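You operate a simulated robot arm through the tools that you are given. There is no shell and no other tool.

You run a simulated two-armed robot. Do the job below in one go: nothing can be reset, and whatever is moved stays where it is left.

TASK
Pick up the box marked "rings" from the top of the grey bench with one hand, pass it to the other hand and put it on the flat top of the test console.
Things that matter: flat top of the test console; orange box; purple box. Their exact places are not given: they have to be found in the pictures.

Only the result counts: the job must be done as asked and must still hold three seconds after the hand-in. Knocking over, shifting, dropping, spilling or breaking anything else fails it.

THE ROBOT
Two 7-joint arms with two-finger parallel grippers on one trunk, on a base that moves. Base frame: it is fixed to the floor where the robot stands at the start and does not move with it; the origin is under the middle of the robot, x ahead of it, y to its left, z up. Lengths are in mm, angles in rad, forces in N, time in s.
The left shoulder is at the start at [22, 101, 1441], the right one opposite. Each reaches about 627 mm from its shoulder. Places, roughly: flat top of the test console (23x17 cm) [880, -2460, 800]. Payload 2.4 kg a hand.
The tool frame of a hand sits at the grasp point between the pads (the TCP): z along the fingers, y along the line on which they close. The tips reach 24 mm beyond it. Largest opening 68 mm; finger width 17, thickness 10; the body of the gripper, 40 by 70 mm, starts 41 mm behind the TCP.
Orientation is told as [roll, pitch, yaw] about the base's x, y, z axes, in that order, counted from this pose: with the fingers straight down and closing along the base's y, the tool's x points along the base's -x, its y along +y and its z along -z.

THE INTERFACE
- The arms move only by the tool move_arm. It takes "left_steps", "right_steps" or both (then of equal length, played together; a hand with none holds still); each is text: rows parted by semicolons, each of 7 numbers parted by spaces: the gripper command, from -1 (shut) to 1 (fully open), values between in proportion, then the shift along the tool's x, y, z in units of 50 mm (1.0 is 50 mm), then the turn, a rotation vector about the tool's x, y, z in units of 5 degrees (1.0 is 5 degrees). In form: grip dx dy dz rx ry rz; .... A call has 1 to 20 rows; each row shifts and turns the commanded pose from where the row before left it, along the tool's axes as they then stand. A call with a number of a shift or a turn outside -1 to 1 is refused whole. Rows are played at 5 a second. More than 50 mm and 0.15 rad between two rows, or a gripper value outside its range, and nothing of the call is played. Where a pose cannot be reached the arm comes as near as it can. A force on the tool above 40 N (or 10 N above the force at the start of the call, whichever is more), or a blocked arm, ends the call early, and 0.2 s more pass. The fingers move at their own pace (about 72 mm/s each) and stop on an object; they squeeze with about 27 N. The grip force told is the motor's: it shows also when the fingers shut on nothing. Time passes only in rows, and 0.2 s behind the last, so rows that do not move let the fingers close. It gives the time, the measured TCP pose, the force on the tool (base axes), the opening and the grip force at its end, in the units of the frame above (readings bear some noise), with the torque about the TCP (base axes, N m) and any sound that the robot's microphone picked up.
- Cameras (640 x 400 px; columns grow to the right, rows downward): "scene" is now at [63.8, -31.8, 1573.9]; the picture's right is [-0.51, -0.86, -0.00], its down [-0.77, 0.45, -0.46] and it looks along [0.39, -0.23, -0.89] (base axes); focal length 290 px, centre (320, 200). "left" rides on the left gripper at [84, -11, -75] in its tool frame; the picture's right is [0.13, 0.99, 0.00], its down [-0.60, 0.08, -0.79] and it looks along [-0.79, 0.10, 0.61] (tool axes); focal length 251 px, centre (320, 200). "right" rides on the right gripper at [84, 11, -75] in its tool frame; the picture's right is [-0.13, 0.99, 0.00], its down [-0.60, -0.08, -0.79] and it looks along [-0.79, -0.10, 0.61] (tool axes); focal length 251 px, centre (320, 200).
- camera(camera): a new picture of that camera. The clock stands still meanwhile.
- slide_trunk(by): moves the trunk up (or, below 0, down) by that many mm; the arms and the scene camera ride with it, the base frame stays. It gives what a move gives, with no picture.
- roll_base(legs): drives the robot by 1 to 6 legs, each [ahead, left, turn to the left] in mm, mm and rad, along the robot's own axes; the way and the turn of a leg run together, so that a leg with both is an arc; at most 1500 mm and 3.142 rad a leg. The arms and the cameras ride along, it lands a little off, and it stops where it bumps. It gives what a move gives.
- head_to(pan, tilt): turns the head with the scene camera to pan (to the left, within 1.501 rad either way) and tilt (down, from -0.506 to 1.204), counted from straight ahead of the robot (the tilt from the chest, where the trunk bows). It gives what a move gives.
- locate(camera, pixels): for up to 12 pixels [column, row] of the newest picture of that camera ("zoom" is the newest enlarged one), the place [x, y, z] in the base frame of the surface seen there, good to about 2 mm, but the place of the scene camera against the robot may be out by one fixed shift of up to 12 mm in any direction. The clock stands still meanwhile.
- inspect(camera, box): a new picture of the part [left, top, right, bottom] of that camera's present view, enlarged. The clock stands still meanwhile.
- close_job(): hands the job in; it is judged then, once.

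Leave the grippers open and the arms clear of the work at the hand-in unless told otherwise.

The tools are called as a command line: name --argument value ..., lists and objects as JSON in quotes. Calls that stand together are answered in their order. move_arm: Moves the arms, as the interface text tells. Its arguments: {"type":"object","properties":{"left_steps":{"type":"string"},"right_steps":{"type":"string"}},"required":[]} The other tools are called the same way: slide_trunk (by) moves the trunk up or down; roll_base (legs) drives the base; head_to (pan, tilt) turns the head that bears the scene camera; camera (camera) takes a picture; locate (camera, pixels) gives the place of the surface under pixels of a picture; inspect (camera, box) takes an enlarged picture of a part of a camera's view; close_job () hands the job in.

At the start:

```text
time: 0.0
left_position: [225.1, -18.7, 1110.9]
left_tool_rot: [0.001, -0.001, 0.0]
left_force: [-0.5, 0.3, -0.7]
left_torque: [-0.03, -0.03, -0.01]
left_finger_gap: 67.7
left_grip_force: 0.1
right_position: [205.3, -288.3, 1046.2]
right_tool_rot: [-0.001, 0.002, 0.002]
right_force: [1.1, 0.4, -0.3]
right_torque: [-0.03, -0.01, 0.03]
right_finger_gap: 68.2
right_grip_force: 0.0
trunk travel left (down, up): [-654.0, 195.0]
robot x, y, heading: [-1.2, 0.3, 0.005]
head pan, tilt (commanded): [-0.529, 1.096]
```

scene: 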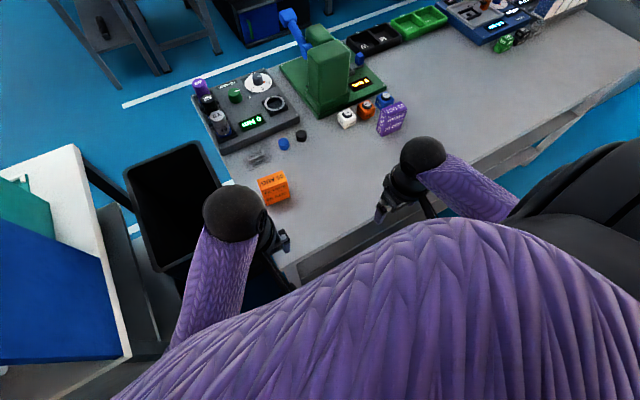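
right: 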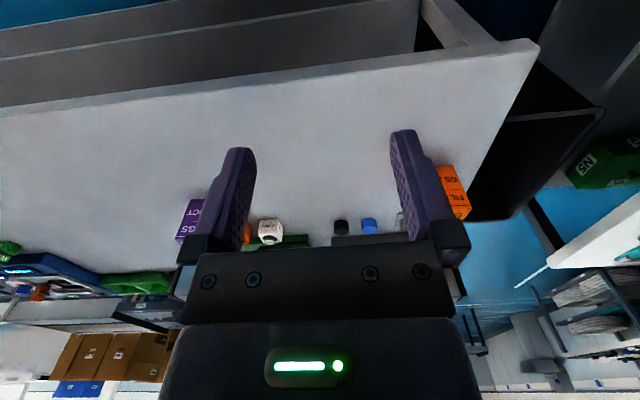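
left: 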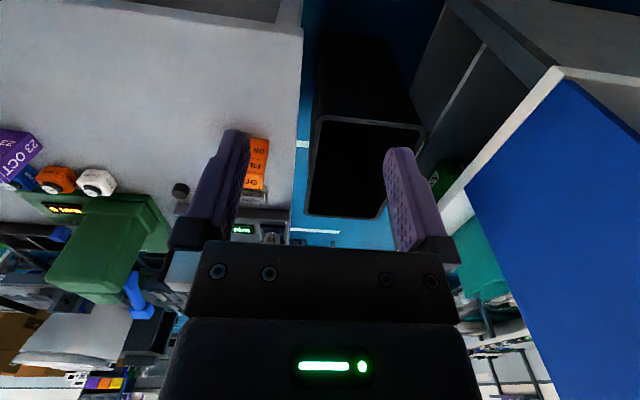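

I see an orange box near (273,188) and a purple box near (391,118) on the grey bench in the scene view. I'll enlarge both to read the markings.

inspect --camera "scene" --box '[230, 150, 330, 220]'

inspect --camera "scene" --box '[340, 80, 440, 150]'

```text
5.71 times, centred on (280, 185) of scene
```

zoom: 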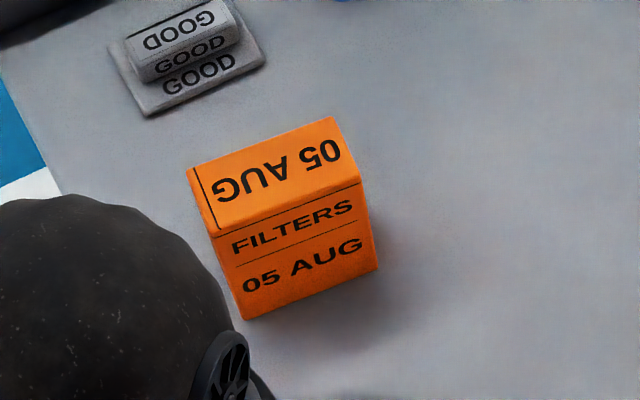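

```text
5.71 times, centred on (390, 115) of scene
```

zoom: 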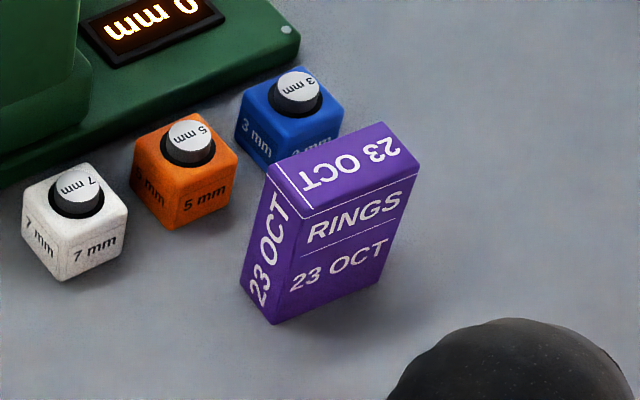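

The purple box is the one marked "RINGS". I'll locate its top-face corners and bottom corners, and the neighbouring buttons, in the zoom picture.

locate --camera "zoom" --pixels '[[272, 174], [380, 126], [415, 170], [303, 216], [342, 172], [272, 320], [380, 278], [244, 288], [430, 300], [296, 90], [190, 140], [400, 100]]'

locate --camera "scene" --pixels '[[273, 182], [297, 255], [480, 150], [600, 60], [390, 150], [330, 60], [175, 200], [90, 200]]'

```text
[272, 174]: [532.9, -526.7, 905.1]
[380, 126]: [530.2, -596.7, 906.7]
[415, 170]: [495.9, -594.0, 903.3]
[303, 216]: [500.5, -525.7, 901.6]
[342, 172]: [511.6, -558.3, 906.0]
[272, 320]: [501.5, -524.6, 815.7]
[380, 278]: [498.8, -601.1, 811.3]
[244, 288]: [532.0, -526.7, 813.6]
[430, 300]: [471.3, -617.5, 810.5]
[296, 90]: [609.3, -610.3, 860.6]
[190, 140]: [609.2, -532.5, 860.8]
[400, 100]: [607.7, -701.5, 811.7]
```

```text
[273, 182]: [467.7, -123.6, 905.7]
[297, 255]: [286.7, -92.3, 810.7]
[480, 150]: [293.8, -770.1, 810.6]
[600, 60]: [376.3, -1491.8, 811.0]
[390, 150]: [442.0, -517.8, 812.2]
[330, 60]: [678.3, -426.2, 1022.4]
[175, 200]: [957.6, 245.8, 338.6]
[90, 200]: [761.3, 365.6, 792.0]
```

The box to move is the purple "RINGS" box: about 36 mm thick along x and 73 mm wide along y, 95 mm tall, centred near (515,-562), on the bench top at z≈811. Next I turn the head right to look for the console.

head_to --pan -1.2 --tilt 0.35

camera --camera "scene"

```text
time: 1.1
left_position: [226.3, -18.6, 1110.4]
left_tool_rot: [0.002, -0.001, 0.001]
left_force: [-0.1, 0.7, -0.3]
left_torque: [-0.01, 0.0, 0.0]
left_finger_gap: 67.7
left_grip_force: 0.0
right_position: [205.1, -288.9, 1045.2]
right_tool_rot: [-0.003, -0.001, 0.002]
right_force: [0.0, -0.2, 0.4]
right_torque: [0.02, -0.02, -0.01]
right_finger_gap: 68.1
right_grip_force: 0.0
trunk travel left (down, up): [-654.0, 195.0]
robot x, y, heading: [0.6, 0.8, -0.003]
head pan, tilt (commanded): [-1.201, 0.351]
```

```text
taken
```

scene: 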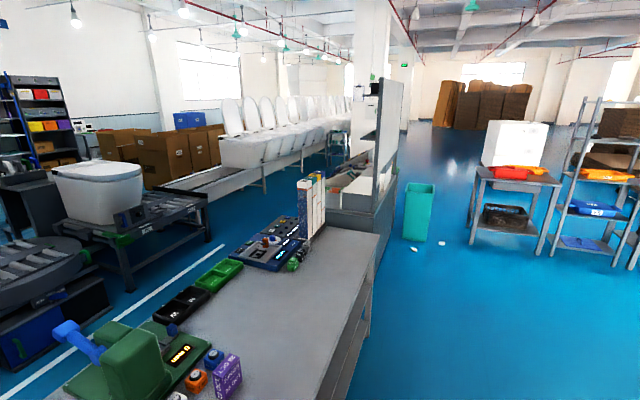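

I see the bench running away to the right with a blue panel on it at (270,245) and a grey structure with a light top at (360,185). I'll enlarge and locate around there to find the test console.

inspect --camera "scene" --box '[220, 120, 420, 280]'

locate --camera "scene" --pixels '[[270, 245], [265, 256], [310, 210], [360, 185], [370, 215], [372, 240], [345, 165], [385, 160], [420, 240], [298, 262], [380, 262], [230, 270]]'

```text
2.50 times, centred on (320, 200) of scene
```

zoom: 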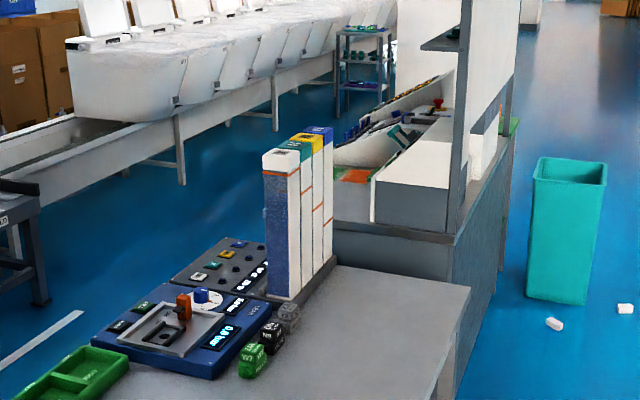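

```text
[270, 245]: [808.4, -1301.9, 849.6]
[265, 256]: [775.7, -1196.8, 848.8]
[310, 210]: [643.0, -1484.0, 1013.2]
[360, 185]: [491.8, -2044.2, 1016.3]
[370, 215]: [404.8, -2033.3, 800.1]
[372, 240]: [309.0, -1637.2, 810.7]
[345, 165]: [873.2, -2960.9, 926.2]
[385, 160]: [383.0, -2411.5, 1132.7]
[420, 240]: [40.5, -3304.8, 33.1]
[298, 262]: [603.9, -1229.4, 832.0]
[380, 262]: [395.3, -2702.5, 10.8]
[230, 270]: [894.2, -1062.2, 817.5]
```

The workstation past the bench's end (y<-1980) likely includes the test console. I'll enlarge it more.

inspect --camera "scene" --box '[315, 135, 395, 200]'

```text
6.15 times, centred on (355, 168) of scene
```

zoom: 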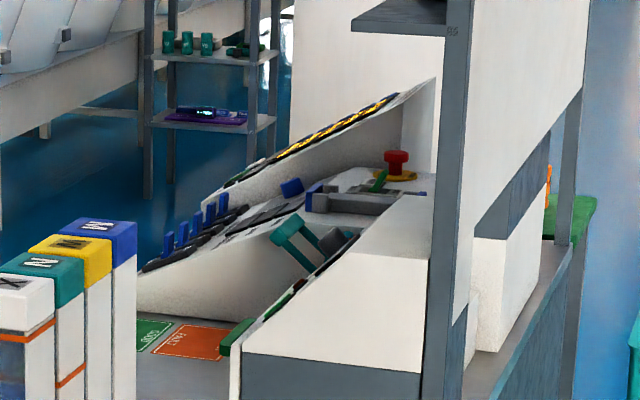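

locate --camera "zoom" --pixels '[[330, 318], [390, 230], [300, 245], [355, 198], [395, 160], [220, 280], [210, 345], [240, 365], [170, 365], [330, 120], [500, 340], [350, 260]]'

```text
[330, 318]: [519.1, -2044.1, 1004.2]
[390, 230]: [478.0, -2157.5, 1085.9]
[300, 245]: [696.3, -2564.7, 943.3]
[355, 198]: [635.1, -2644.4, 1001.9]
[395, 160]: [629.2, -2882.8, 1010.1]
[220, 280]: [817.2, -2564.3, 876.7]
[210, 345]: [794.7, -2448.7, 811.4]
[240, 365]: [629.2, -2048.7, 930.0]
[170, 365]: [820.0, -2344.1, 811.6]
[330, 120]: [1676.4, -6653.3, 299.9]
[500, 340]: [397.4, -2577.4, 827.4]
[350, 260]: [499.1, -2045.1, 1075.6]
```

The console opens toward +x with a flat desk part at z≈811 near (820,-2344). I need the layout of the floor to find a driving route, so I'll look at other head angles.

head_to --pan -0.5 --tilt 0.35

camera --camera "scene"

head_to --pan 0.4 --tilt 0.45

camera --camera "scene"

head_to --pan -1.5 --tilt 0.45

camera --camera "scene"

```text
time: 2.2
left_position: [226.1, -18.1, 1111.3]
left_tool_rot: [0.003, -0.003, 0.0]
left_force: [0.5, 1.0, -0.9]
left_torque: [-0.01, 0.02, -0.01]
left_finger_gap: 67.9
left_grip_force: 0.2
right_position: [205.8, -288.9, 1045.3]
right_tool_rot: [-0.003, 0.0, 0.0]
right_force: [-0.1, -0.4, 0.4]
right_torque: [0.01, -0.02, -0.01]
right_finger_gap: 68.1
right_grip_force: 0.1
trunk travel left (down, up): [-654.0, 195.0]
robot x, y, heading: [4.0, 0.4, -0.001]
head pan, tilt (commanded): [-0.499, 0.351]
```

```text
taken
```

scene: 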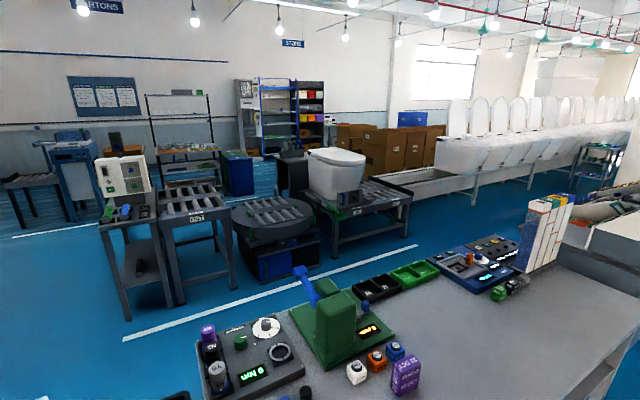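

```text
time: 3.4
left_position: [225.9, -18.8, 1110.6]
left_tool_rot: [0.002, -0.002, 0.0]
left_force: [-0.5, 0.2, -0.5]
left_torque: [-0.02, -0.02, -0.01]
left_finger_gap: 67.9
left_grip_force: 0.1
right_position: [205.8, -289.4, 1046.2]
right_tool_rot: [-0.002, -0.001, 0.002]
right_force: [0.1, 0.6, -0.4]
right_torque: [0.0, -0.01, -0.01]
right_finger_gap: 67.9
right_grip_force: 0.0
trunk travel left (down, up): [-654.0, 195.0]
robot x, y, heading: [-3.4, -1.7, -0.001]
head pan, tilt (commanded): [0.4, 0.45]
```

```text
taken
```

scene: 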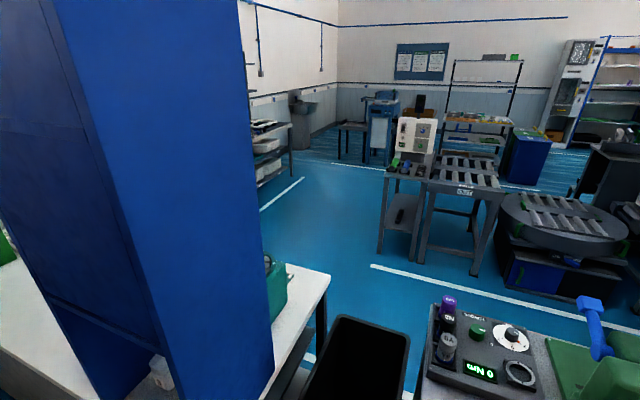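

```text
time: 5.2
left_position: [226.3, -17.7, 1110.4]
left_tool_rot: [0.001, 0.0, -0.001]
left_force: [-0.3, 0.5, 0.6]
left_torque: [0.0, 0.01, 0.0]
left_finger_gap: 68.1
left_grip_force: 0.0
right_position: [207.4, -289.8, 1045.7]
right_tool_rot: [-0.001, 0.001, 0.001]
right_force: [0.2, 0.1, 0.7]
right_torque: [0.0, 0.01, 0.0]
right_finger_gap: 68.0
right_grip_force: 0.0
trunk travel left (down, up): [-654.0, 195.0]
robot x, y, heading: [-1.2, -2.1, -0.002]
head pan, tilt (commanded): [-1.499, 0.45]
```

```text
taken
```

scene: 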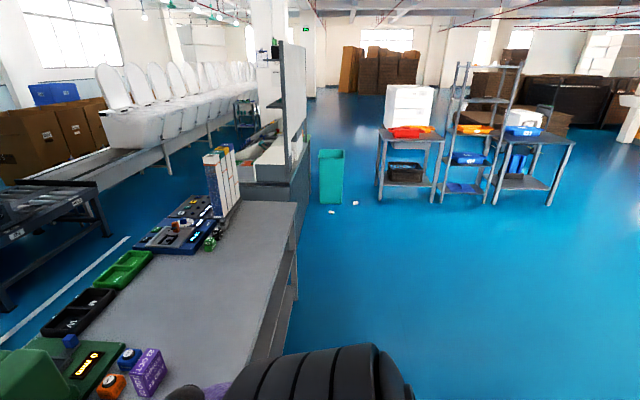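

The left side is blocked by a bin and table. I'll measure the bench end, the workstation footprint, the green bin and the conveyor from this picture.

locate --camera "scene" --pixels '[[295, 206], [250, 203], [296, 185], [308, 160], [300, 225], [308, 140], [330, 200], [322, 160], [345, 185], [180, 205], [110, 175], [90, 240]]'

inspect --camera "scene" --box '[180, 80, 360, 240]'

```text
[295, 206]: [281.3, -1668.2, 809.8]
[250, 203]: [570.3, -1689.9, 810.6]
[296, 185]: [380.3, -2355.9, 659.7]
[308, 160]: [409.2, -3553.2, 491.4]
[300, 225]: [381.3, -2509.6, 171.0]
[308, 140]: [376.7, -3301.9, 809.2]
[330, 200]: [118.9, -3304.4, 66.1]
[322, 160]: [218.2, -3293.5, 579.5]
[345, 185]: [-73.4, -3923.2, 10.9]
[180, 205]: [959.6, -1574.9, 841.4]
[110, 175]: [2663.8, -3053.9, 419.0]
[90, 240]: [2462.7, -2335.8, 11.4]
```

```text
2.50 times, centred on (270, 160) of scene
```

zoom: 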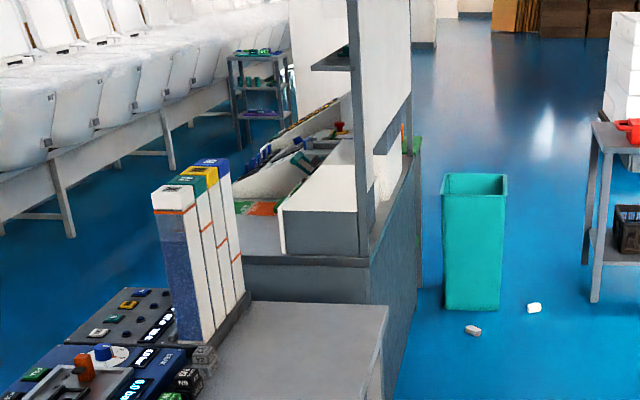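

The console desk is closed at its back (x≈380) and opens to +x, so I'll have to drive around its far end later. Next I check how close the robot's body is to the bench, looking straight down ahead.

head_to --pan -0.2 --tilt 1.2

camera --camera "scene"

head_to --pan -1.4 --tilt 1.0

camera --camera "scene"

```text
time: 6.7
left_position: [224.8, -18.7, 1110.6]
left_tool_rot: [0.002, 0.001, 0.001]
left_force: [-0.1, -0.2, 1.0]
left_torque: [-0.01, 0.03, -0.01]
left_finger_gap: 67.6
left_grip_force: 0.0
right_position: [206.8, -287.8, 1046.3]
right_tool_rot: [-0.002, 0.001, 0.002]
right_force: [0.0, -0.2, -0.3]
right_torque: [0.02, 0.04, 0.0]
right_finger_gap: 68.3
right_grip_force: 0.1
trunk travel left (down, up): [-654.0, 195.0]
robot x, y, heading: [3.1, -1.3, -0.005]
head pan, tilt (commanded): [-0.201, 1.201]
```

```text
taken
```

scene: 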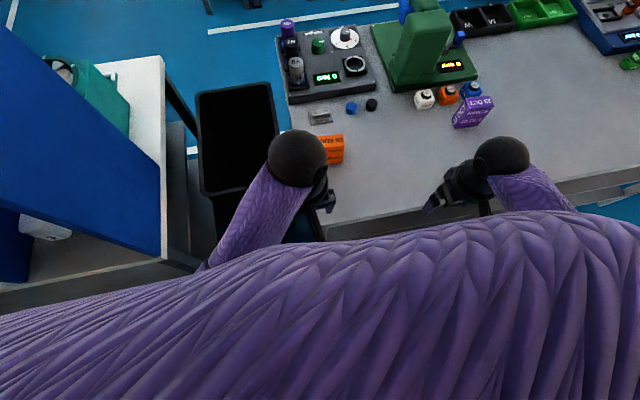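

```text
time: 8.1
left_position: [226.1, -17.9, 1110.9]
left_tool_rot: [0.002, -0.001, 0.0]
left_force: [-0.9, -0.4, 1.1]
left_torque: [-0.01, -0.02, -0.01]
left_finger_gap: 67.9
left_grip_force: 0.1
right_position: [205.9, -288.4, 1046.1]
right_tool_rot: [-0.003, 0.0, 0.003]
right_force: [0.3, 0.0, -0.5]
right_torque: [-0.03, -0.02, 0.03]
right_finger_gap: 68.0
right_grip_force: 0.0
trunk travel left (down, up): [-654.0, 195.0]
robot x, y, heading: [2.3, 0.9, 0.007]
head pan, tilt (commanded): [-1.4, 1.0]
```

```text
taken
```

scene: 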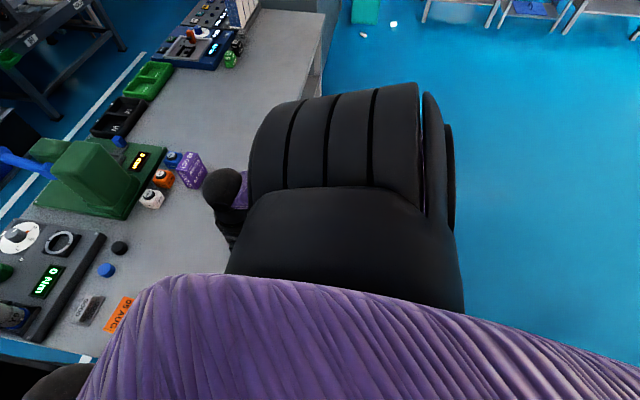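

I'll measure the right wrist ball position to learn how long the hand is behind its TCP, plus the bench edge.

locate --camera "scene" --pixels '[[222, 188], [207, 190], [238, 186], [222, 172], [225, 235], [245, 175], [320, 60], [300, 95], [130, 355], [190, 165], [350, 140], [340, 230]]'

```text
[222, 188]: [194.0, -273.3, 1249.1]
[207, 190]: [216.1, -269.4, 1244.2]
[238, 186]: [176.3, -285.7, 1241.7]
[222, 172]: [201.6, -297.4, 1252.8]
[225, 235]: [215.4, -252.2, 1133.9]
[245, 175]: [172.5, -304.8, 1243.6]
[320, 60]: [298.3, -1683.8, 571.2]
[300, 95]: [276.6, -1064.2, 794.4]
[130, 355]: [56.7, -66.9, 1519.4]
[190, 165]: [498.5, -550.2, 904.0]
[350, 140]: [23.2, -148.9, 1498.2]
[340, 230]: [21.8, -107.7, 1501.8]
```

The wrist ball sits about 160 mm behind the TCP, so to reach the box at x≈515 with a downward hand the shoulder must be close. Plan: left hand picks from above with fingers closing along x, and the robot is turned about 45° right to bring the left shoulder nearer; later the right hand takes over from the other side. I first back off a little, slide right and turn.

roll_base --legs '[[-100, 0, 0], [0, -560, 0], [0, 0, -0.785]]'

head_to --pan 0.6 --tilt 0.95

camera --camera "scene"

```text
time: 14.1
left_position: [49.6, -723.8, 1110.7]
left_tool_rot: [0.001, -0.001, -0.771]
left_force: [-0.3, -0.3, -0.6]
left_torque: [0.02, 0.02, 0.0]
left_finger_gap: 67.8
left_grip_force: 0.0
right_position: [-150.0, -904.2, 1045.6]
right_tool_rot: [-0.002, -0.001, -0.772]
right_force: [0.3, -0.8, -0.1]
right_torque: [0.01, 0.0, -0.03]
right_finger_gap: 68.2
right_grip_force: 0.1
trunk travel left (down, up): [-654.0, 195.0]
robot x, y, heading: [-99.0, -550.1, -0.769]
head pan, tilt (commanded): [-1.4, 1.0]
```

```text
time: 16.0
left_position: [52.8, -724.3, 1109.4]
left_tool_rot: [0.002, -0.002, -0.772]
left_force: [0.3, -0.1, -0.8]
left_torque: [0.01, -0.01, -0.01]
left_finger_gap: 67.9
left_grip_force: 0.1
right_position: [-149.8, -903.8, 1046.7]
right_tool_rot: [-0.001, -0.002, -0.771]
right_force: [0.8, -0.1, -0.6]
right_torque: [0.01, -0.01, 0.01]
right_finger_gap: 68.0
right_grip_force: 0.0
trunk travel left (down, up): [-654.0, 195.0]
robot x, y, heading: [-97.7, -553.9, -0.77]
head pan, tilt (commanded): [0.6, 0.949]
```

```text
taken
```

scene: 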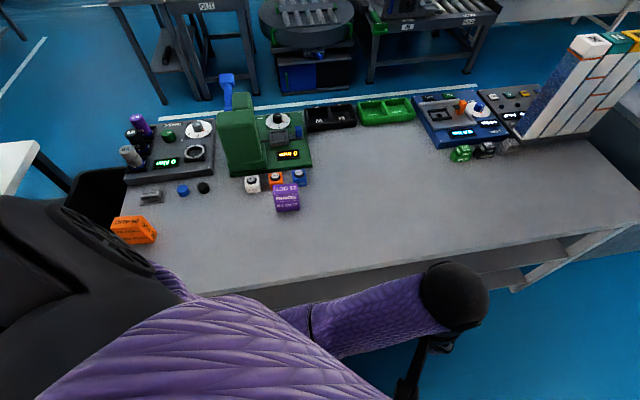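

The robot is at (-98,-552), turned 44° right; bench and boxes are in clear view. Next I move the left hand (gripper open) forward-left and up in free air and turn it so its fingers close along x.

move_arm --left_steps "1 -0.278 0.768 -0.18 0 0 0;1 -0.278 0.768 -0.18 0 0 0;1 -0.278 0.768 -0.18 0 0 0;1 -0.278 0.768 -0.18 0 0 0;1 -0.278 0.768 -0.18 0 0 0;1 -0.278 0.768 -0.18 0 0 0;1 -0.278 0.768 -0.18 0 0 0;1 -0.278 0.768 -0.18 0 0 0;1 -0.278 0.768 -0.18 0 0 0;1 -0.278 0.768 -0.18 0 0 0;1 0 0 0 0 0 0.94;1 0 0 0 0 0 0.94;1 0 0 0 0 0 0.94;1 0 0 0 0 0 0.94;1 0 0 0 0 0 0.94;1 0 0 0 0 0 0.94;1 0 0 0 0 0 0.94;1 0 0 0 0 0 0.94;1 0 0 0 0 0 0.94;1 0 0 0 0 0 0.94"

camera --camera "scene"

camera --camera "left"

```text
time: 20.2
left_position: [419.0, -545.7, 1201.9]
left_tool_rot: [0.002, 0.0, -1.591]
left_force: [-0.4, 0.2, 0.5]
left_torque: [-0.03, 0.03, -0.01]
left_finger_gap: 68.2
left_grip_force: 0.1
right_position: [-150.9, -904.4, 1044.9]
right_tool_rot: [-0.001, -0.001, -0.771]
right_force: [0.2, 0.0, -0.8]
right_torque: [0.03, -0.03, -0.01]
right_finger_gap: 68.0
right_grip_force: 0.1
trunk travel left (down, up): [-654.0, 195.0]
robot x, y, heading: [-93.1, -552.7, -0.774]
head pan, tilt (commanded): [0.6, 0.949]
```

```text
taken
```

scene: 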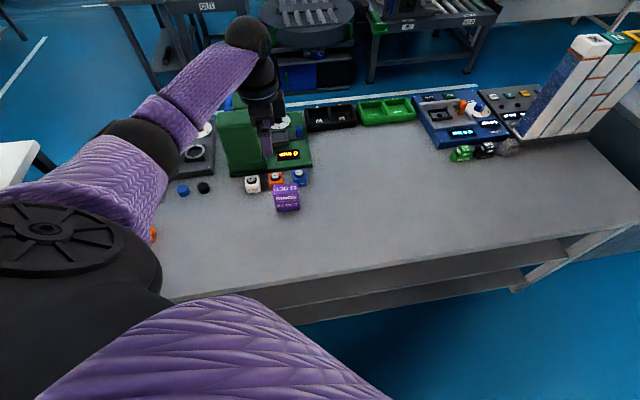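

```text
taken
```

left: 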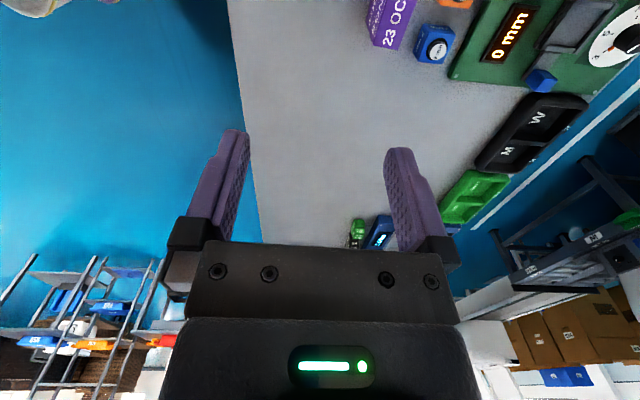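

The left hand is at (419,-546,1202) with yaw -1.59. I'll check the elbow and forearm heights against the things on the bench below before lowering the trunk.

locate --camera "scene" --pixels '[[150, 135], [110, 150], [165, 175], [60, 190], [200, 90], [155, 195], [248, 35], [287, 200], [130, 225], [100, 270], [152, 234], [265, 110]]'

```text
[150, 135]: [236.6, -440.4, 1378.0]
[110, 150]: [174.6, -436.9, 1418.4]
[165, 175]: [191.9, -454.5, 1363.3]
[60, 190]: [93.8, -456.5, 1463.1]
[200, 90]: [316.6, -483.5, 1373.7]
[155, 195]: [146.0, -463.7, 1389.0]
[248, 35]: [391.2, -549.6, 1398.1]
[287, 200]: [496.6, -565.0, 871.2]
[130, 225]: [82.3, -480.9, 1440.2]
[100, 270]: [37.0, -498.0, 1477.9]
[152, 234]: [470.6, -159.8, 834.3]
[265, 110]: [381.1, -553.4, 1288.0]
```

The elbow will stay well above the bench after lowering. Next I drive the base about 96 mm toward the bench (forward 69, left 67 in robot axes).

roll_base --legs '[[68, 66, 0]]'

camera --camera "left"

camera --camera "scene"

```text
time: 21.3
left_position: [512.5, -546.7, 1201.4]
left_tool_rot: [0.0, -0.001, -1.592]
left_force: [0.6, 0.0, -0.5]
left_torque: [-0.01, 0.03, -0.04]
left_finger_gap: 67.9
left_grip_force: 0.2
right_position: [-55.7, -904.9, 1046.6]
right_tool_rot: [-0.003, 0.003, -0.773]
right_force: [-0.4, 0.1, -0.3]
right_torque: [0.01, 0.01, 0.0]
right_finger_gap: 68.1
right_grip_force: 0.1
trunk travel left (down, up): [-654.0, 195.0]
robot x, y, heading: [-5.6, -555.8, -0.775]
head pan, tilt (commanded): [0.6, 0.949]
```

```text
taken
```

left: 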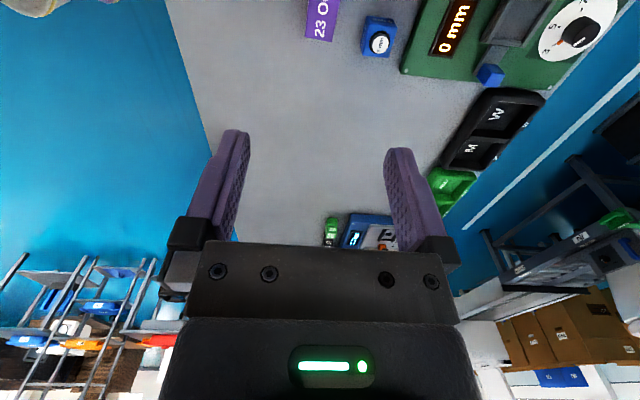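

```text
taken
```

scene: 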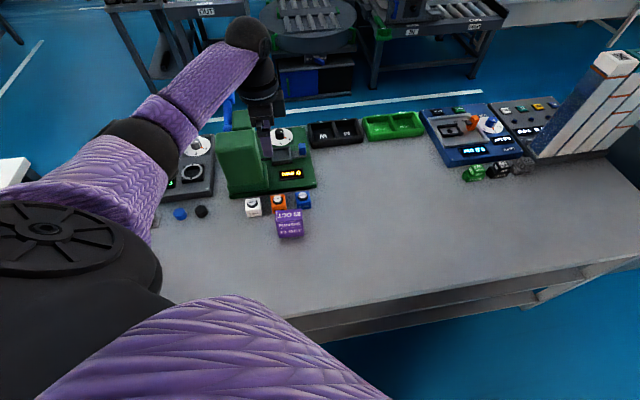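

No bump. Now I lower the trunk by 210 mm to bring the left hand to z≈990, tips still about 60 mm above the box top, then look with the hand camera.

slide_trunk --by -210

camera --camera "left"

camera --camera "scene"

```text
time: 23.6
left_position: [511.9, -547.2, 992.0]
left_tool_rot: [0.001, 0.001, -1.592]
left_force: [0.1, -0.1, -0.7]
left_torque: [0.01, -0.01, -0.02]
left_finger_gap: 68.0
left_grip_force: 0.1
right_position: [-58.2, -903.3, 836.2]
right_tool_rot: [-0.001, 0.001, -0.771]
right_force: [0.8, 0.1, 0.2]
right_torque: [-0.03, -0.01, 0.0]
right_finger_gap: 67.8
right_grip_force: 0.0
trunk travel left (down, up): [-444.0, 405.0]
robot x, y, heading: [-6.3, -556.5, -0.772]
head pan, tilt (commanded): [0.6, 0.949]
```

```text
taken
```

left: 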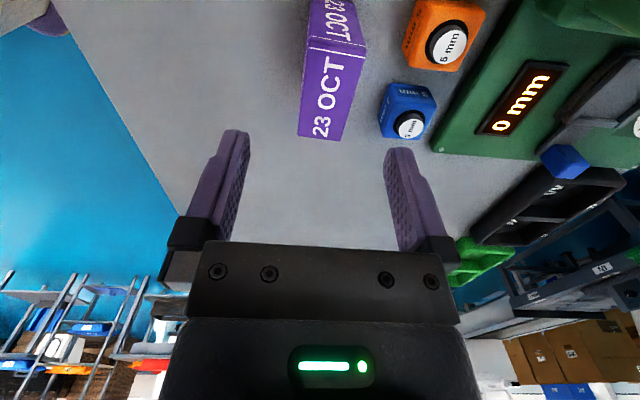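

```text
taken
```

scene: 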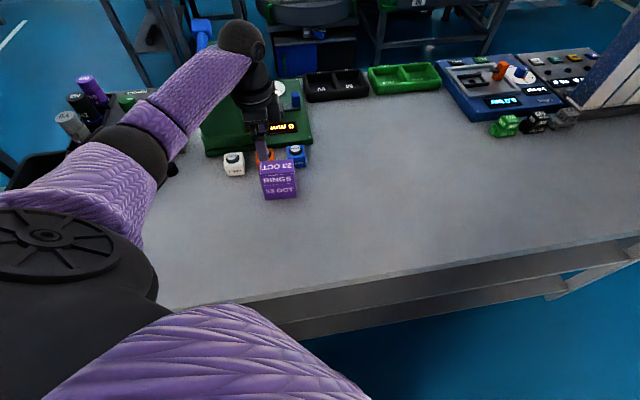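

In the left view the box top spans roughly (307,42)–(366,52)–(343,140)–(298,135), between the fingers. I'll locate those points and neighbours with the left camera.

locate --camera "left" --pixels '[[309, 44], [363, 54], [341, 136], [300, 132], [328, 90], [250, 100], [405, 90], [436, 105], [408, 130], [410, 60], [310, 10], [355, 15]]'

locate --camera "scene" --pixels '[[266, 172], [293, 170], [279, 165], [279, 182], [234, 158], [297, 150]]'

```text
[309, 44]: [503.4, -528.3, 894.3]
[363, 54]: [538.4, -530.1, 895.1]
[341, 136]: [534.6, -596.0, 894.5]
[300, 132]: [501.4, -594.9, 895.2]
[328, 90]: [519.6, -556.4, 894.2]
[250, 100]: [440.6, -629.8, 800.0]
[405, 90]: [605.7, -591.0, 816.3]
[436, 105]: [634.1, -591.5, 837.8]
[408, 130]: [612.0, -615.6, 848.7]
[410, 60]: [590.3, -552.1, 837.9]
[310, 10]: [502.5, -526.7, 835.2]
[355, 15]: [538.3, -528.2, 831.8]
```

```text
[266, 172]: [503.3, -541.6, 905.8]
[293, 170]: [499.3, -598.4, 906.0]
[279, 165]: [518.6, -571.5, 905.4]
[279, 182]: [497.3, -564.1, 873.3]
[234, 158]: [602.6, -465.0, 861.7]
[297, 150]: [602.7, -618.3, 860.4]
```

The hand camera gives the true box: top z≈895, x 502–538, centre ≈(520,-562), yaw ≈-0.044; bench top z=800 (so the scene camera reads about 11 mm high and 4 mm short in x). I shift the left hand 8.5 mm in x and turn it slightly, then lower with the trunk.

move_arm --left_steps "1 0 0.17 0 0 0 0.26;1 0 0 0 0 0 0"

slide_trunk --by -70

camera --camera "left"

```text
time: 24.2
left_position: [520.7, -546.9, 990.6]
left_tool_rot: [0.003, -0.001, -1.615]
left_force: [-0.6, -0.7, 0.3]
left_torque: [-0.04, -0.02, 0.04]
left_finger_gap: 67.9
left_grip_force: 0.1
right_position: [-55.0, -904.3, 836.1]
right_tool_rot: [-0.004, 0.0, -0.772]
right_force: [0.3, 0.5, -0.3]
right_torque: [0.04, 0.01, 0.04]
right_finger_gap: 67.6
right_grip_force: 0.0
trunk travel left (down, up): [-444.0, 405.0]
robot x, y, heading: [-4.9, -555.5, -0.768]
head pan, tilt (commanded): [0.6, 0.949]
```

```text
time: 25.3
left_position: [520.9, -546.1, 921.8]
left_tool_rot: [0.002, 0.001, -1.614]
left_force: [-0.3, 0.8, 0.5]
left_torque: [0.01, 0.02, -0.01]
left_finger_gap: 67.9
left_grip_force: 0.0
right_position: [-57.1, -905.5, 765.8]
right_tool_rot: [-0.003, 0.001, -0.77]
right_force: [-0.7, 0.4, -0.6]
right_torque: [-0.02, -0.04, 0.01]
right_finger_gap: 68.0
right_grip_force: 0.0
trunk travel left (down, up): [-374.0, 475.0]
robot x, y, heading: [-8.7, -556.7, -0.769]
head pan, tilt (commanded): [0.6, 0.949]
```

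```text
taken
```

left: 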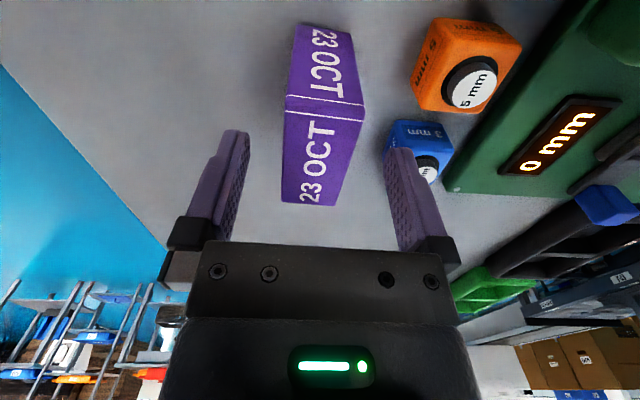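

I re-measure the box top with the left camera at this closer range.

locate --camera "left" --pixels '[[289, 98], [360, 107], [343, 203], [285, 197], [322, 150], [320, 125], [285, 150], [350, 155], [400, 150], [390, 130]]'

```text
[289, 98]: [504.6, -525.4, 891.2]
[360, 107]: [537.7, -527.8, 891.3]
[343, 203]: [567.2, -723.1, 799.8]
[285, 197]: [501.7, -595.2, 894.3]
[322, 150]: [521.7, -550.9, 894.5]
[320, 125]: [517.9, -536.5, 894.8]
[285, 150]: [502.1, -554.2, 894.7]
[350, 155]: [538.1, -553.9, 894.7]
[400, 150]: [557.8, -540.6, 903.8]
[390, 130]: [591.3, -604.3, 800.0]
```

The box spans x 502–538 at the TCP, centred at 520, matching the hand (520.9). Lowering 49 mm more to z≈873, then closing the left fingers.

slide_trunk --by -49

camera --camera "left"

```text
time: 26.2
left_position: [520.8, -547.3, 871.9]
left_tool_rot: [0.001, -0.002, -1.613]
left_force: [-0.9, 0.3, -0.6]
left_torque: [-0.01, -0.03, 0.02]
left_finger_gap: 68.1
left_grip_force: 0.1
right_position: [-56.5, -905.4, 716.4]
right_tool_rot: [-0.001, -0.001, -0.771]
right_force: [-0.3, 0.0, 0.2]
right_torque: [0.01, -0.02, -0.02]
right_finger_gap: 67.9
right_grip_force: 0.2
trunk travel left (down, up): [-325.0, 524.0]
robot x, y, heading: [-2.5, -552.2, -0.768]
head pan, tilt (commanded): [0.6, 0.949]
```

```text
taken
```

left: 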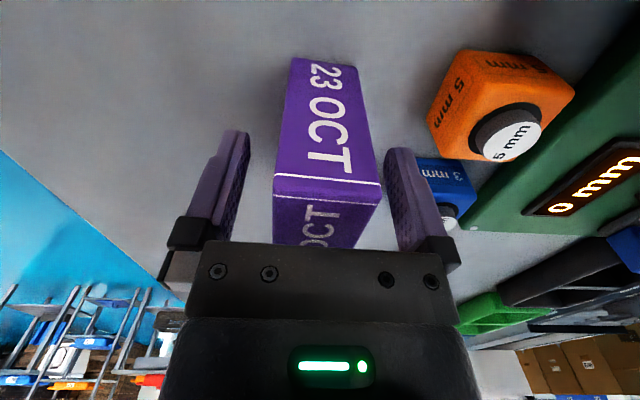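

The box sits between the fingers (277–380 px), right finger clear of the blue gauge box. Closing the left gripper.

move_arm --left_steps "-1 0 0 0 0 0 0;-1 0 0 0 0 0 0;-1 0 0 0 0 0 0;-1 0 0 0 0 0 0;-1 0 0 0 0 0 0"

camera --camera "left"

```text
time: 27.4
left_position: [521.0, -546.4, 872.9]
left_tool_rot: [0.002, 0.001, -1.613]
left_force: [0.8, 0.5, 2.1]
left_torque: [0.05, 0.05, -0.05]
left_finger_gap: 38.0
left_grip_force: 26.7
right_position: [-57.1, -905.2, 717.2]
right_tool_rot: [-0.002, 0.0, -0.772]
right_force: [0.7, -0.1, 0.2]
right_torque: [-0.01, 0.02, 0.04]
right_finger_gap: 68.4
right_grip_force: 0.0
trunk travel left (down, up): [-325.0, 524.0]
robot x, y, heading: [-3.6, -554.6, -0.774]
head pan, tilt (commanded): [0.6, 0.949]
```

```text
taken
```

left: 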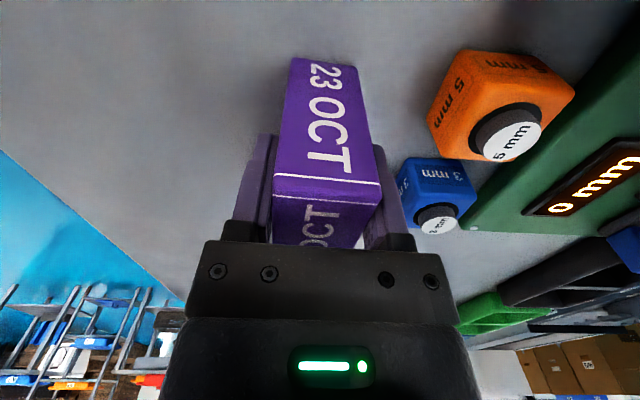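

The grip holds at gap 38 mm with 27 N. Lifting with the trunk by 60 mm first to check the hold.

slide_trunk --by 60

camera --camera "left"

```text
time: 28.4
left_position: [520.3, -547.5, 932.2]
left_tool_rot: [0.001, 0.002, -1.615]
left_force: [-0.5, 0.4, -0.9]
left_torque: [0.01, -0.04, 0.04]
left_finger_gap: 37.7
left_grip_force: 26.6
right_position: [-57.4, -904.5, 776.8]
right_tool_rot: [-0.002, 0.0, -0.771]
right_force: [-0.4, -0.2, -0.6]
right_torque: [0.0, 0.01, 0.01]
right_finger_gap: 68.1
right_grip_force: 0.1
trunk travel left (down, up): [-385.0, 464.0]
robot x, y, heading: [-2.2, -552.6, -0.769]
head pan, tilt (commanded): [0.6, 0.949]
```

```text
taken
```

left: 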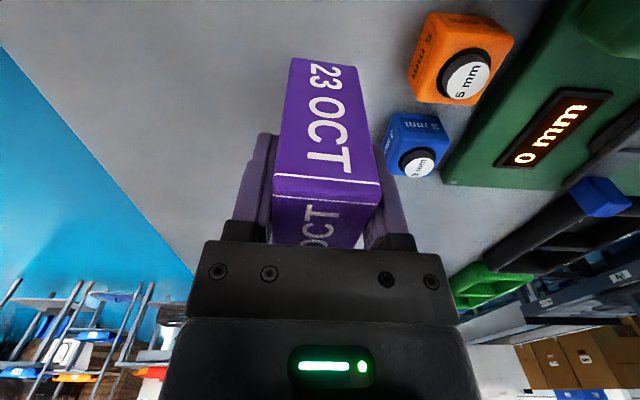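

The box came up cleanly. Raising the trunk another 290 mm, then backing away from the bench.

slide_trunk --by 290

roll_base --legs '[[-215, -209, 0], [0, 0, -0.8]]'

head_to --pan 0.0 --tilt 0.5

camera --camera "scene"

```text
time: 31.3
left_position: [521.2, -546.8, 1222.5]
left_tool_rot: [0.002, 0.0, -1.614]
left_force: [-0.5, -1.0, -1.1]
left_torque: [0.01, 0.01, 0.03]
left_finger_gap: 37.7
left_grip_force: 27.2
right_position: [-56.1, -905.5, 1065.7]
right_tool_rot: [-0.002, 0.001, -0.773]
right_force: [0.7, -0.3, -0.7]
right_torque: [0.01, 0.01, 0.0]
right_finger_gap: 68.0
right_grip_force: 0.0
trunk travel left (down, up): [-675.0, 174.0]
robot x, y, heading: [-6.7, -554.4, -0.766]
head pan, tilt (commanded): [0.6, 0.949]
```

```text
time: 35.4
left_position: [63.5, -926.2, 1221.7]
left_tool_rot: [0.001, 0.001, -2.408]
left_force: [0.6, 0.5, -1.3]
left_torque: [0.01, -0.01, 0.05]
left_finger_gap: 37.6
left_grip_force: 27.8
right_position: [-595.5, -762.6, 1066.8]
right_tool_rot: [-0.003, -0.001, -1.567]
right_force: [0.1, -0.1, 0.4]
right_torque: [-0.02, 0.0, 0.02]
right_finger_gap: 68.1
right_grip_force: 0.0
trunk travel left (down, up): [-675.0, 174.0]
robot x, y, heading: [-309.9, -554.6, -1.567]
head pan, tilt (commanded): [0.6, 0.949]
```

```text
time: 36.4
left_position: [65.1, -925.3, 1222.8]
left_tool_rot: [0.002, 0.0, -2.407]
left_force: [0.9, 0.9, -1.2]
left_torque: [-0.01, 0.0, 0.01]
left_finger_gap: 37.8
left_grip_force: 26.6
right_position: [-596.5, -764.4, 1065.6]
right_tool_rot: [-0.002, 0.0, -1.566]
right_force: [0.5, -0.4, -0.4]
right_torque: [-0.01, -0.01, 0.0]
right_finger_gap: 68.0
right_grip_force: 0.1
trunk travel left (down, up): [-675.0, 174.0]
robot x, y, heading: [-309.2, -555.0, -1.568]
head pan, tilt (commanded): [0.0, 0.499]
```

```text
taken
```

scene: 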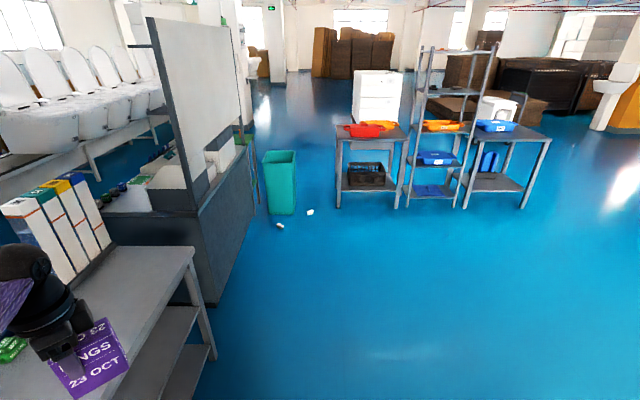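

I'm clear of the bench at (-310,-555), facing -y, box held by the left hand at robot-frame (370 ahead, 375 left). Next I bring the box in front of the chest and turn it so its broad faces look forward/back.

move_arm --left_steps "-1 -0.536 -0.6 0.133 0 0 0;-1 -0.536 -0.6 0.133 0 0 0;-1 -0.536 -0.6 0.133 0 0 0;-1 -0.536 -0.6 0.133 0 0 0;-1 -0.536 -0.6 0.133 0 0 0;-1 -0.536 -0.6 0.133 0 0 0;-1 -0.536 -0.6 0.133 0 0 0;-1 -0.536 -0.6 0.133 0 0 0;-1 -0.536 -0.6 0.133 0 0 0;-1 0 0 0 0 0 0.932;-1 0 0 0 0 0 0.932;-1 0 0 0 0 0 0.932;-1 0 0 0 0 0 0.932;-1 0 0 0 0 0 0.932;-1 0 0 0 0 0 0.932;-1 0 0 0 0 0 0.932;-1 0 0 0 0 0 0.932;-1 0 0 0 0 0 0.932;-1 0 0 0 0 0 0"

head_to --pan -0.1 --tilt 1.0

camera --camera "scene"

```text
time: 40.4
left_position: [-295.3, -887.5, 1161.7]
left_tool_rot: [0.003, 0.002, 3.142]
left_force: [-0.6, 0.3, -1.8]
left_torque: [0.03, 0.0, -0.01]
left_finger_gap: 38.0
left_grip_force: 26.6
right_position: [-596.3, -764.2, 1066.0]
right_tool_rot: [-0.001, -0.001, -1.565]
right_force: [-1.0, -0.3, -0.2]
right_torque: [0.05, -0.01, 0.0]
right_finger_gap: 68.1
right_grip_force: 0.1
trunk travel left (down, up): [-675.0, 174.0]
robot x, y, heading: [-305.7, -554.9, -1.568]
head pan, tilt (commanded): [0.0, 0.499]
```

```text
time: 41.4
left_position: [-296.0, -887.5, 1160.7]
left_tool_rot: [0.0, 0.001, -3.141]
left_force: [-0.5, -0.4, -1.8]
left_torque: [0.04, -0.02, -0.01]
left_finger_gap: 37.8
left_grip_force: 26.8
right_position: [-596.2, -761.9, 1067.1]
right_tool_rot: [-0.002, 0.001, -1.566]
right_force: [0.0, -0.3, -0.7]
right_torque: [0.0, 0.02, 0.01]
right_finger_gap: 67.6
right_grip_force: 0.0
trunk travel left (down, up): [-675.0, 174.0]
robot x, y, heading: [-304.0, -555.4, -1.566]
head pan, tilt (commanded): [-0.099, 1.0]
```

```text
taken
```

scene: 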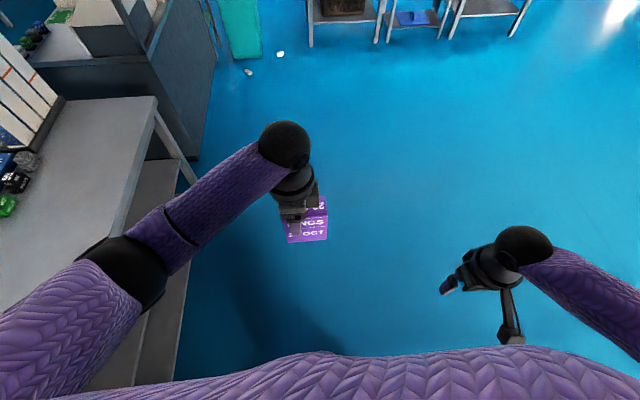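

The box now hangs at about (-311,-887), z 1088–1183, broad faces toward/away from the robot. I'll now turn the right hand 90° so its fingers close along the box's thickness, its camera facing outward, then tilt it 30° so the fingers point down toward the box.

move_arm --right_steps "1 0 0 0 0 0 -0.997;1 0 0 0 0 0 -0.997;1 0 0 0 0 0 -0.997;1 0 0 0 0 0 -0.997;1 0 0 0 0 0 -0.997;1 0 0 0 0 0 -0.997;1 0 0 0 0 0 -0.997;1 0 0 0 0 0 -0.997;1 0 0 0 0 0 -0.997;1 0 0 0 0 0 -0.997;1 0 0 0 0 0 -0.997;1 0 0 0 0 0 -0.997;1 0 0 0 0 0 -0.997;1 0 0 0 0 0 -0.997;1 0 0 0 0 0 -0.997;1 0 0 0 0 0 -0.997;1 0 0 0 0 0 -0.997;1 0 0 0 0 0 -0.997;1 0 0 0 0 0 0"

move_arm --right_steps "1 0 0 0 0 -1 0;1 0 0 0 0 -1 0;1 0 0 0 0 -1 0;1 0 0 0 0 -1 0;1 0 0 0 0 -1 0;1 0 0 0 0 -1 0;1 0 0 0 0 0 0"

camera --camera "scene"

```text
time: 45.4
left_position: [-296.4, -886.0, 1160.5]
left_tool_rot: [0.001, 0.003, -3.141]
left_force: [-0.1, -0.1, -1.1]
left_torque: [0.03, -0.03, 0.02]
left_finger_gap: 37.7
left_grip_force: 27.1
right_position: [-594.9, -763.8, 1067.4]
right_tool_rot: [0.0, 0.002, 0.004]
right_force: [0.1, -0.7, 0.1]
right_torque: [-0.03, 0.01, -0.01]
right_finger_gap: 68.3
right_grip_force: 0.0
trunk travel left (down, up): [-675.0, 174.0]
robot x, y, heading: [-309.6, -558.8, -1.565]
head pan, tilt (commanded): [-0.099, 1.0]
```

```text
time: 47.0
left_position: [-294.2, -885.3, 1161.7]
left_tool_rot: [0.001, 0.003, -3.142]
left_force: [0.2, 0.2, -1.8]
left_torque: [0.03, -0.05, 0.03]
left_finger_gap: 37.5
left_grip_force: 26.4
right_position: [-594.9, -762.7, 1065.9]
right_tool_rot: [0.001, -0.523, 0.005]
right_force: [-0.6, -0.9, 0.5]
right_torque: [0.02, -0.01, 0.02]
right_finger_gap: 68.1
right_grip_force: 0.1
trunk travel left (down, up): [-675.0, 174.0]
robot x, y, heading: [-307.0, -556.8, -1.564]
head pan, tilt (commanded): [-0.099, 1.0]
```

```text
taken
```

scene: 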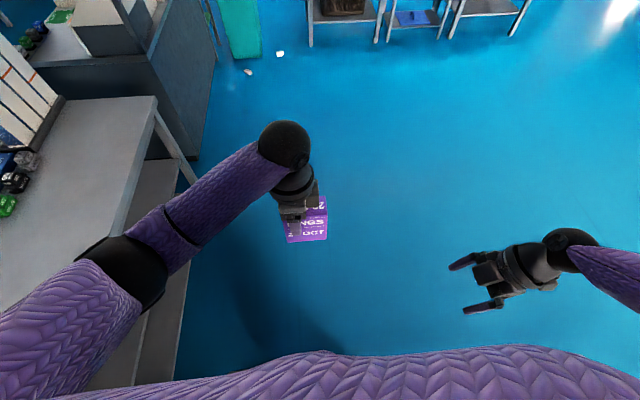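

The right hand turned and tilted as wanted (pitch -0.523). Next I move it to a pre-approach point up and to the right of the box, about 120 mm back along its finger direction.

move_arm --right_steps "1 -0.766 -0.352 -0.183 0 0 0;1 -0.766 -0.352 -0.183 0 0 0;1 -0.766 -0.352 -0.183 0 0 0;1 -0.766 -0.352 -0.183 0 0 0;1 -0.766 -0.352 -0.183 0 0 0;1 -0.766 -0.352 -0.183 0 0 0;1 -0.766 -0.352 -0.183 0 0 0;1 0 0 0 0 0 0"

camera --camera "right"

camera --camera "scene"

```text
time: 48.8
left_position: [-296.5, -885.2, 1162.5]
left_tool_rot: [0.003, 0.001, -3.142]
left_force: [0.2, -0.3, -1.1]
left_torque: [0.01, -0.03, -0.01]
left_finger_gap: 37.8
left_grip_force: 26.7
right_position: [-396.1, -886.4, 1255.7]
right_tool_rot: [0.0, -0.522, 0.003]
right_force: [0.0, -0.3, -0.2]
right_torque: [0.01, -0.02, -0.02]
right_finger_gap: 68.5
right_grip_force: 0.1
trunk travel left (down, up): [-675.0, 174.0]
robot x, y, heading: [-306.9, -554.3, -1.563]
head pan, tilt (commanded): [-0.099, 1.0]
```

```text
taken
```

right: 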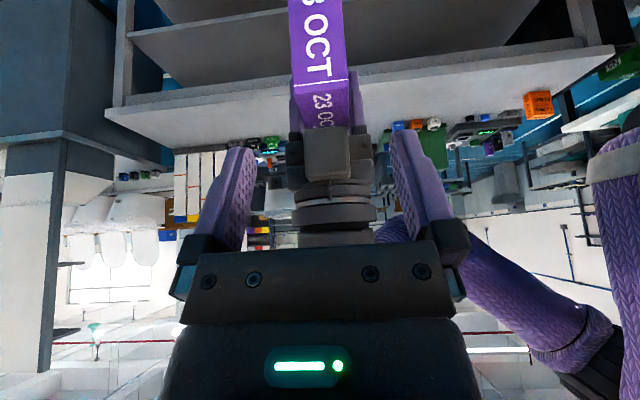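

```text
taken
```

scene: 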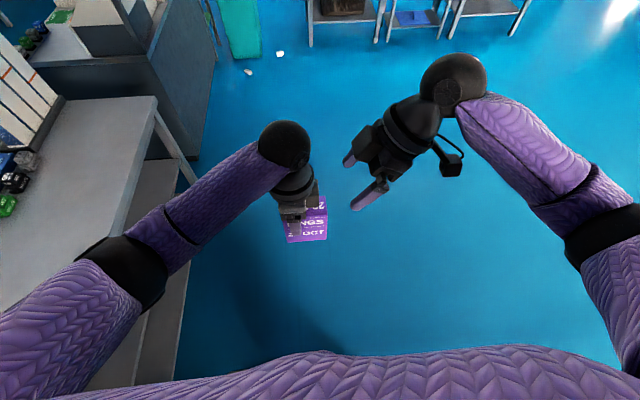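

The right view shows the box between its fingers (cols 290–350, centre ≈320). I'll locate box edge points with the right camera to confirm its place relative to the hand.

locate --camera "right" --pixels '[[296, 75], [345, 72], [320, 50], [298, 95], [345, 92], [320, 84], [292, 20], [340, 15], [327, 150], [325, 115]]'

```text
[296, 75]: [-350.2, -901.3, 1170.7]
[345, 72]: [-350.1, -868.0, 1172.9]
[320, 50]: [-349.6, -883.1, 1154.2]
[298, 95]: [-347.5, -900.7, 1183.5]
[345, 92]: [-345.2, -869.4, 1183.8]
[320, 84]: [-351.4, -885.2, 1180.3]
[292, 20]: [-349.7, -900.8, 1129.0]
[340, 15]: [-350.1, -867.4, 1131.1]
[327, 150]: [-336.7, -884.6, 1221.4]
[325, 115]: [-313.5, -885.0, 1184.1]
```

The left gripper shows a block protruding toward the right hand at (327,150), at x≈-337 – more than the 40 mm body width suggests. I'll look closer at it before approaching.

inspect --camera "right" --box '[230, 60, 430, 260]'

locate --camera "right" --pixels '[[310, 132], [345, 132], [327, 135], [327, 178], [308, 175], [348, 175], [300, 150], [365, 165], [320, 190], [335, 215], [360, 140], [292, 140]]'

inspect --camera "scene" --box '[240, 40, 480, 260]'

```text
2.00 times, centred on (330, 160) of right
```

zoom: 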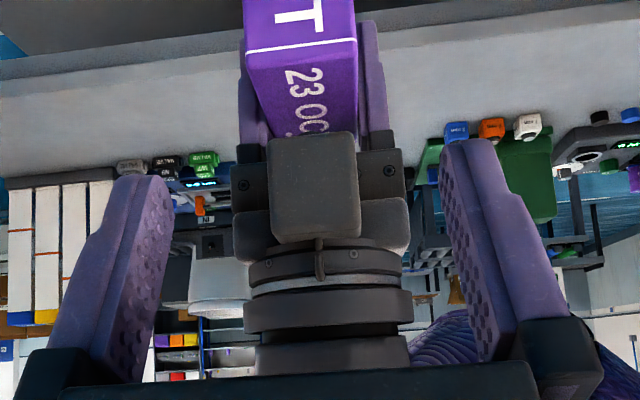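

```text
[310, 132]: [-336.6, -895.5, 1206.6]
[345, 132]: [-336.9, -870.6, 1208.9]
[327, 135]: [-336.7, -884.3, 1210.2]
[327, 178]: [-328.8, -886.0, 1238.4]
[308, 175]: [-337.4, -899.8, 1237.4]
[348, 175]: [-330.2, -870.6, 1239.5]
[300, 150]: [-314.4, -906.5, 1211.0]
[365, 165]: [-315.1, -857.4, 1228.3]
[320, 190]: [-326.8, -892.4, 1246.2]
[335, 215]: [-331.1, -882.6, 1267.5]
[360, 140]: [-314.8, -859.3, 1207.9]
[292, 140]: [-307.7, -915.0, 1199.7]
```

```text
1.82 times, centred on (360, 150) of scene
```

zoom: 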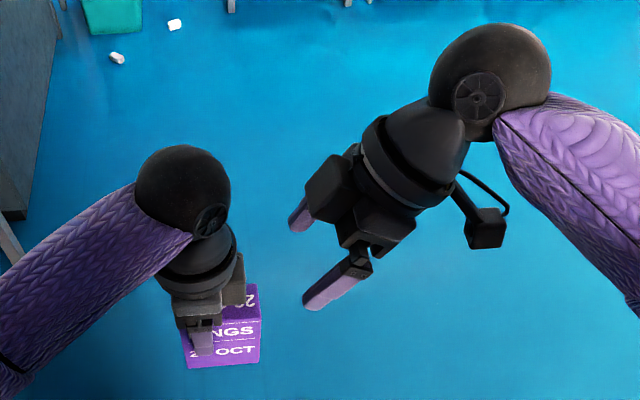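

Each gripper has an extra block on the side opposite its camera, so a 30° approach here would make the two hands' blocks collide. Before choosing the handover geometry I'll study the console from its open side, so I'll drive there with the box still in the left hand. First a look ahead for the route.

head_to --pan 0.0 --tilt 0.3

camera --camera "scene"

```text
time: 49.8
left_position: [-295.9, -886.3, 1160.8]
left_tool_rot: [0.001, 0.002, -3.142]
left_force: [-1.2, -0.9, -1.0]
left_torque: [-0.03, -0.04, 0.0]
left_finger_gap: 37.8
left_grip_force: 26.7
right_position: [-395.6, -885.8, 1254.0]
right_tool_rot: [-0.001, -0.523, 0.003]
right_force: [-0.1, -0.6, 0.2]
right_torque: [-0.02, 0.02, 0.01]
right_finger_gap: 68.2
right_grip_force: 0.1
trunk travel left (down, up): [-675.0, 174.0]
robot x, y, heading: [-307.7, -553.5, -1.565]
head pan, tilt (commanded): [0.0, 0.3]
```

```text
taken
```

scene: 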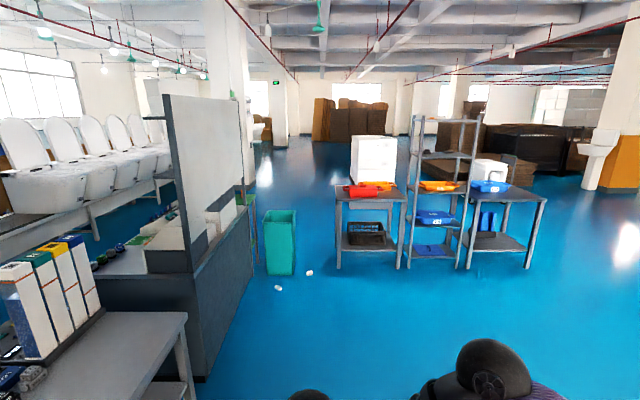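

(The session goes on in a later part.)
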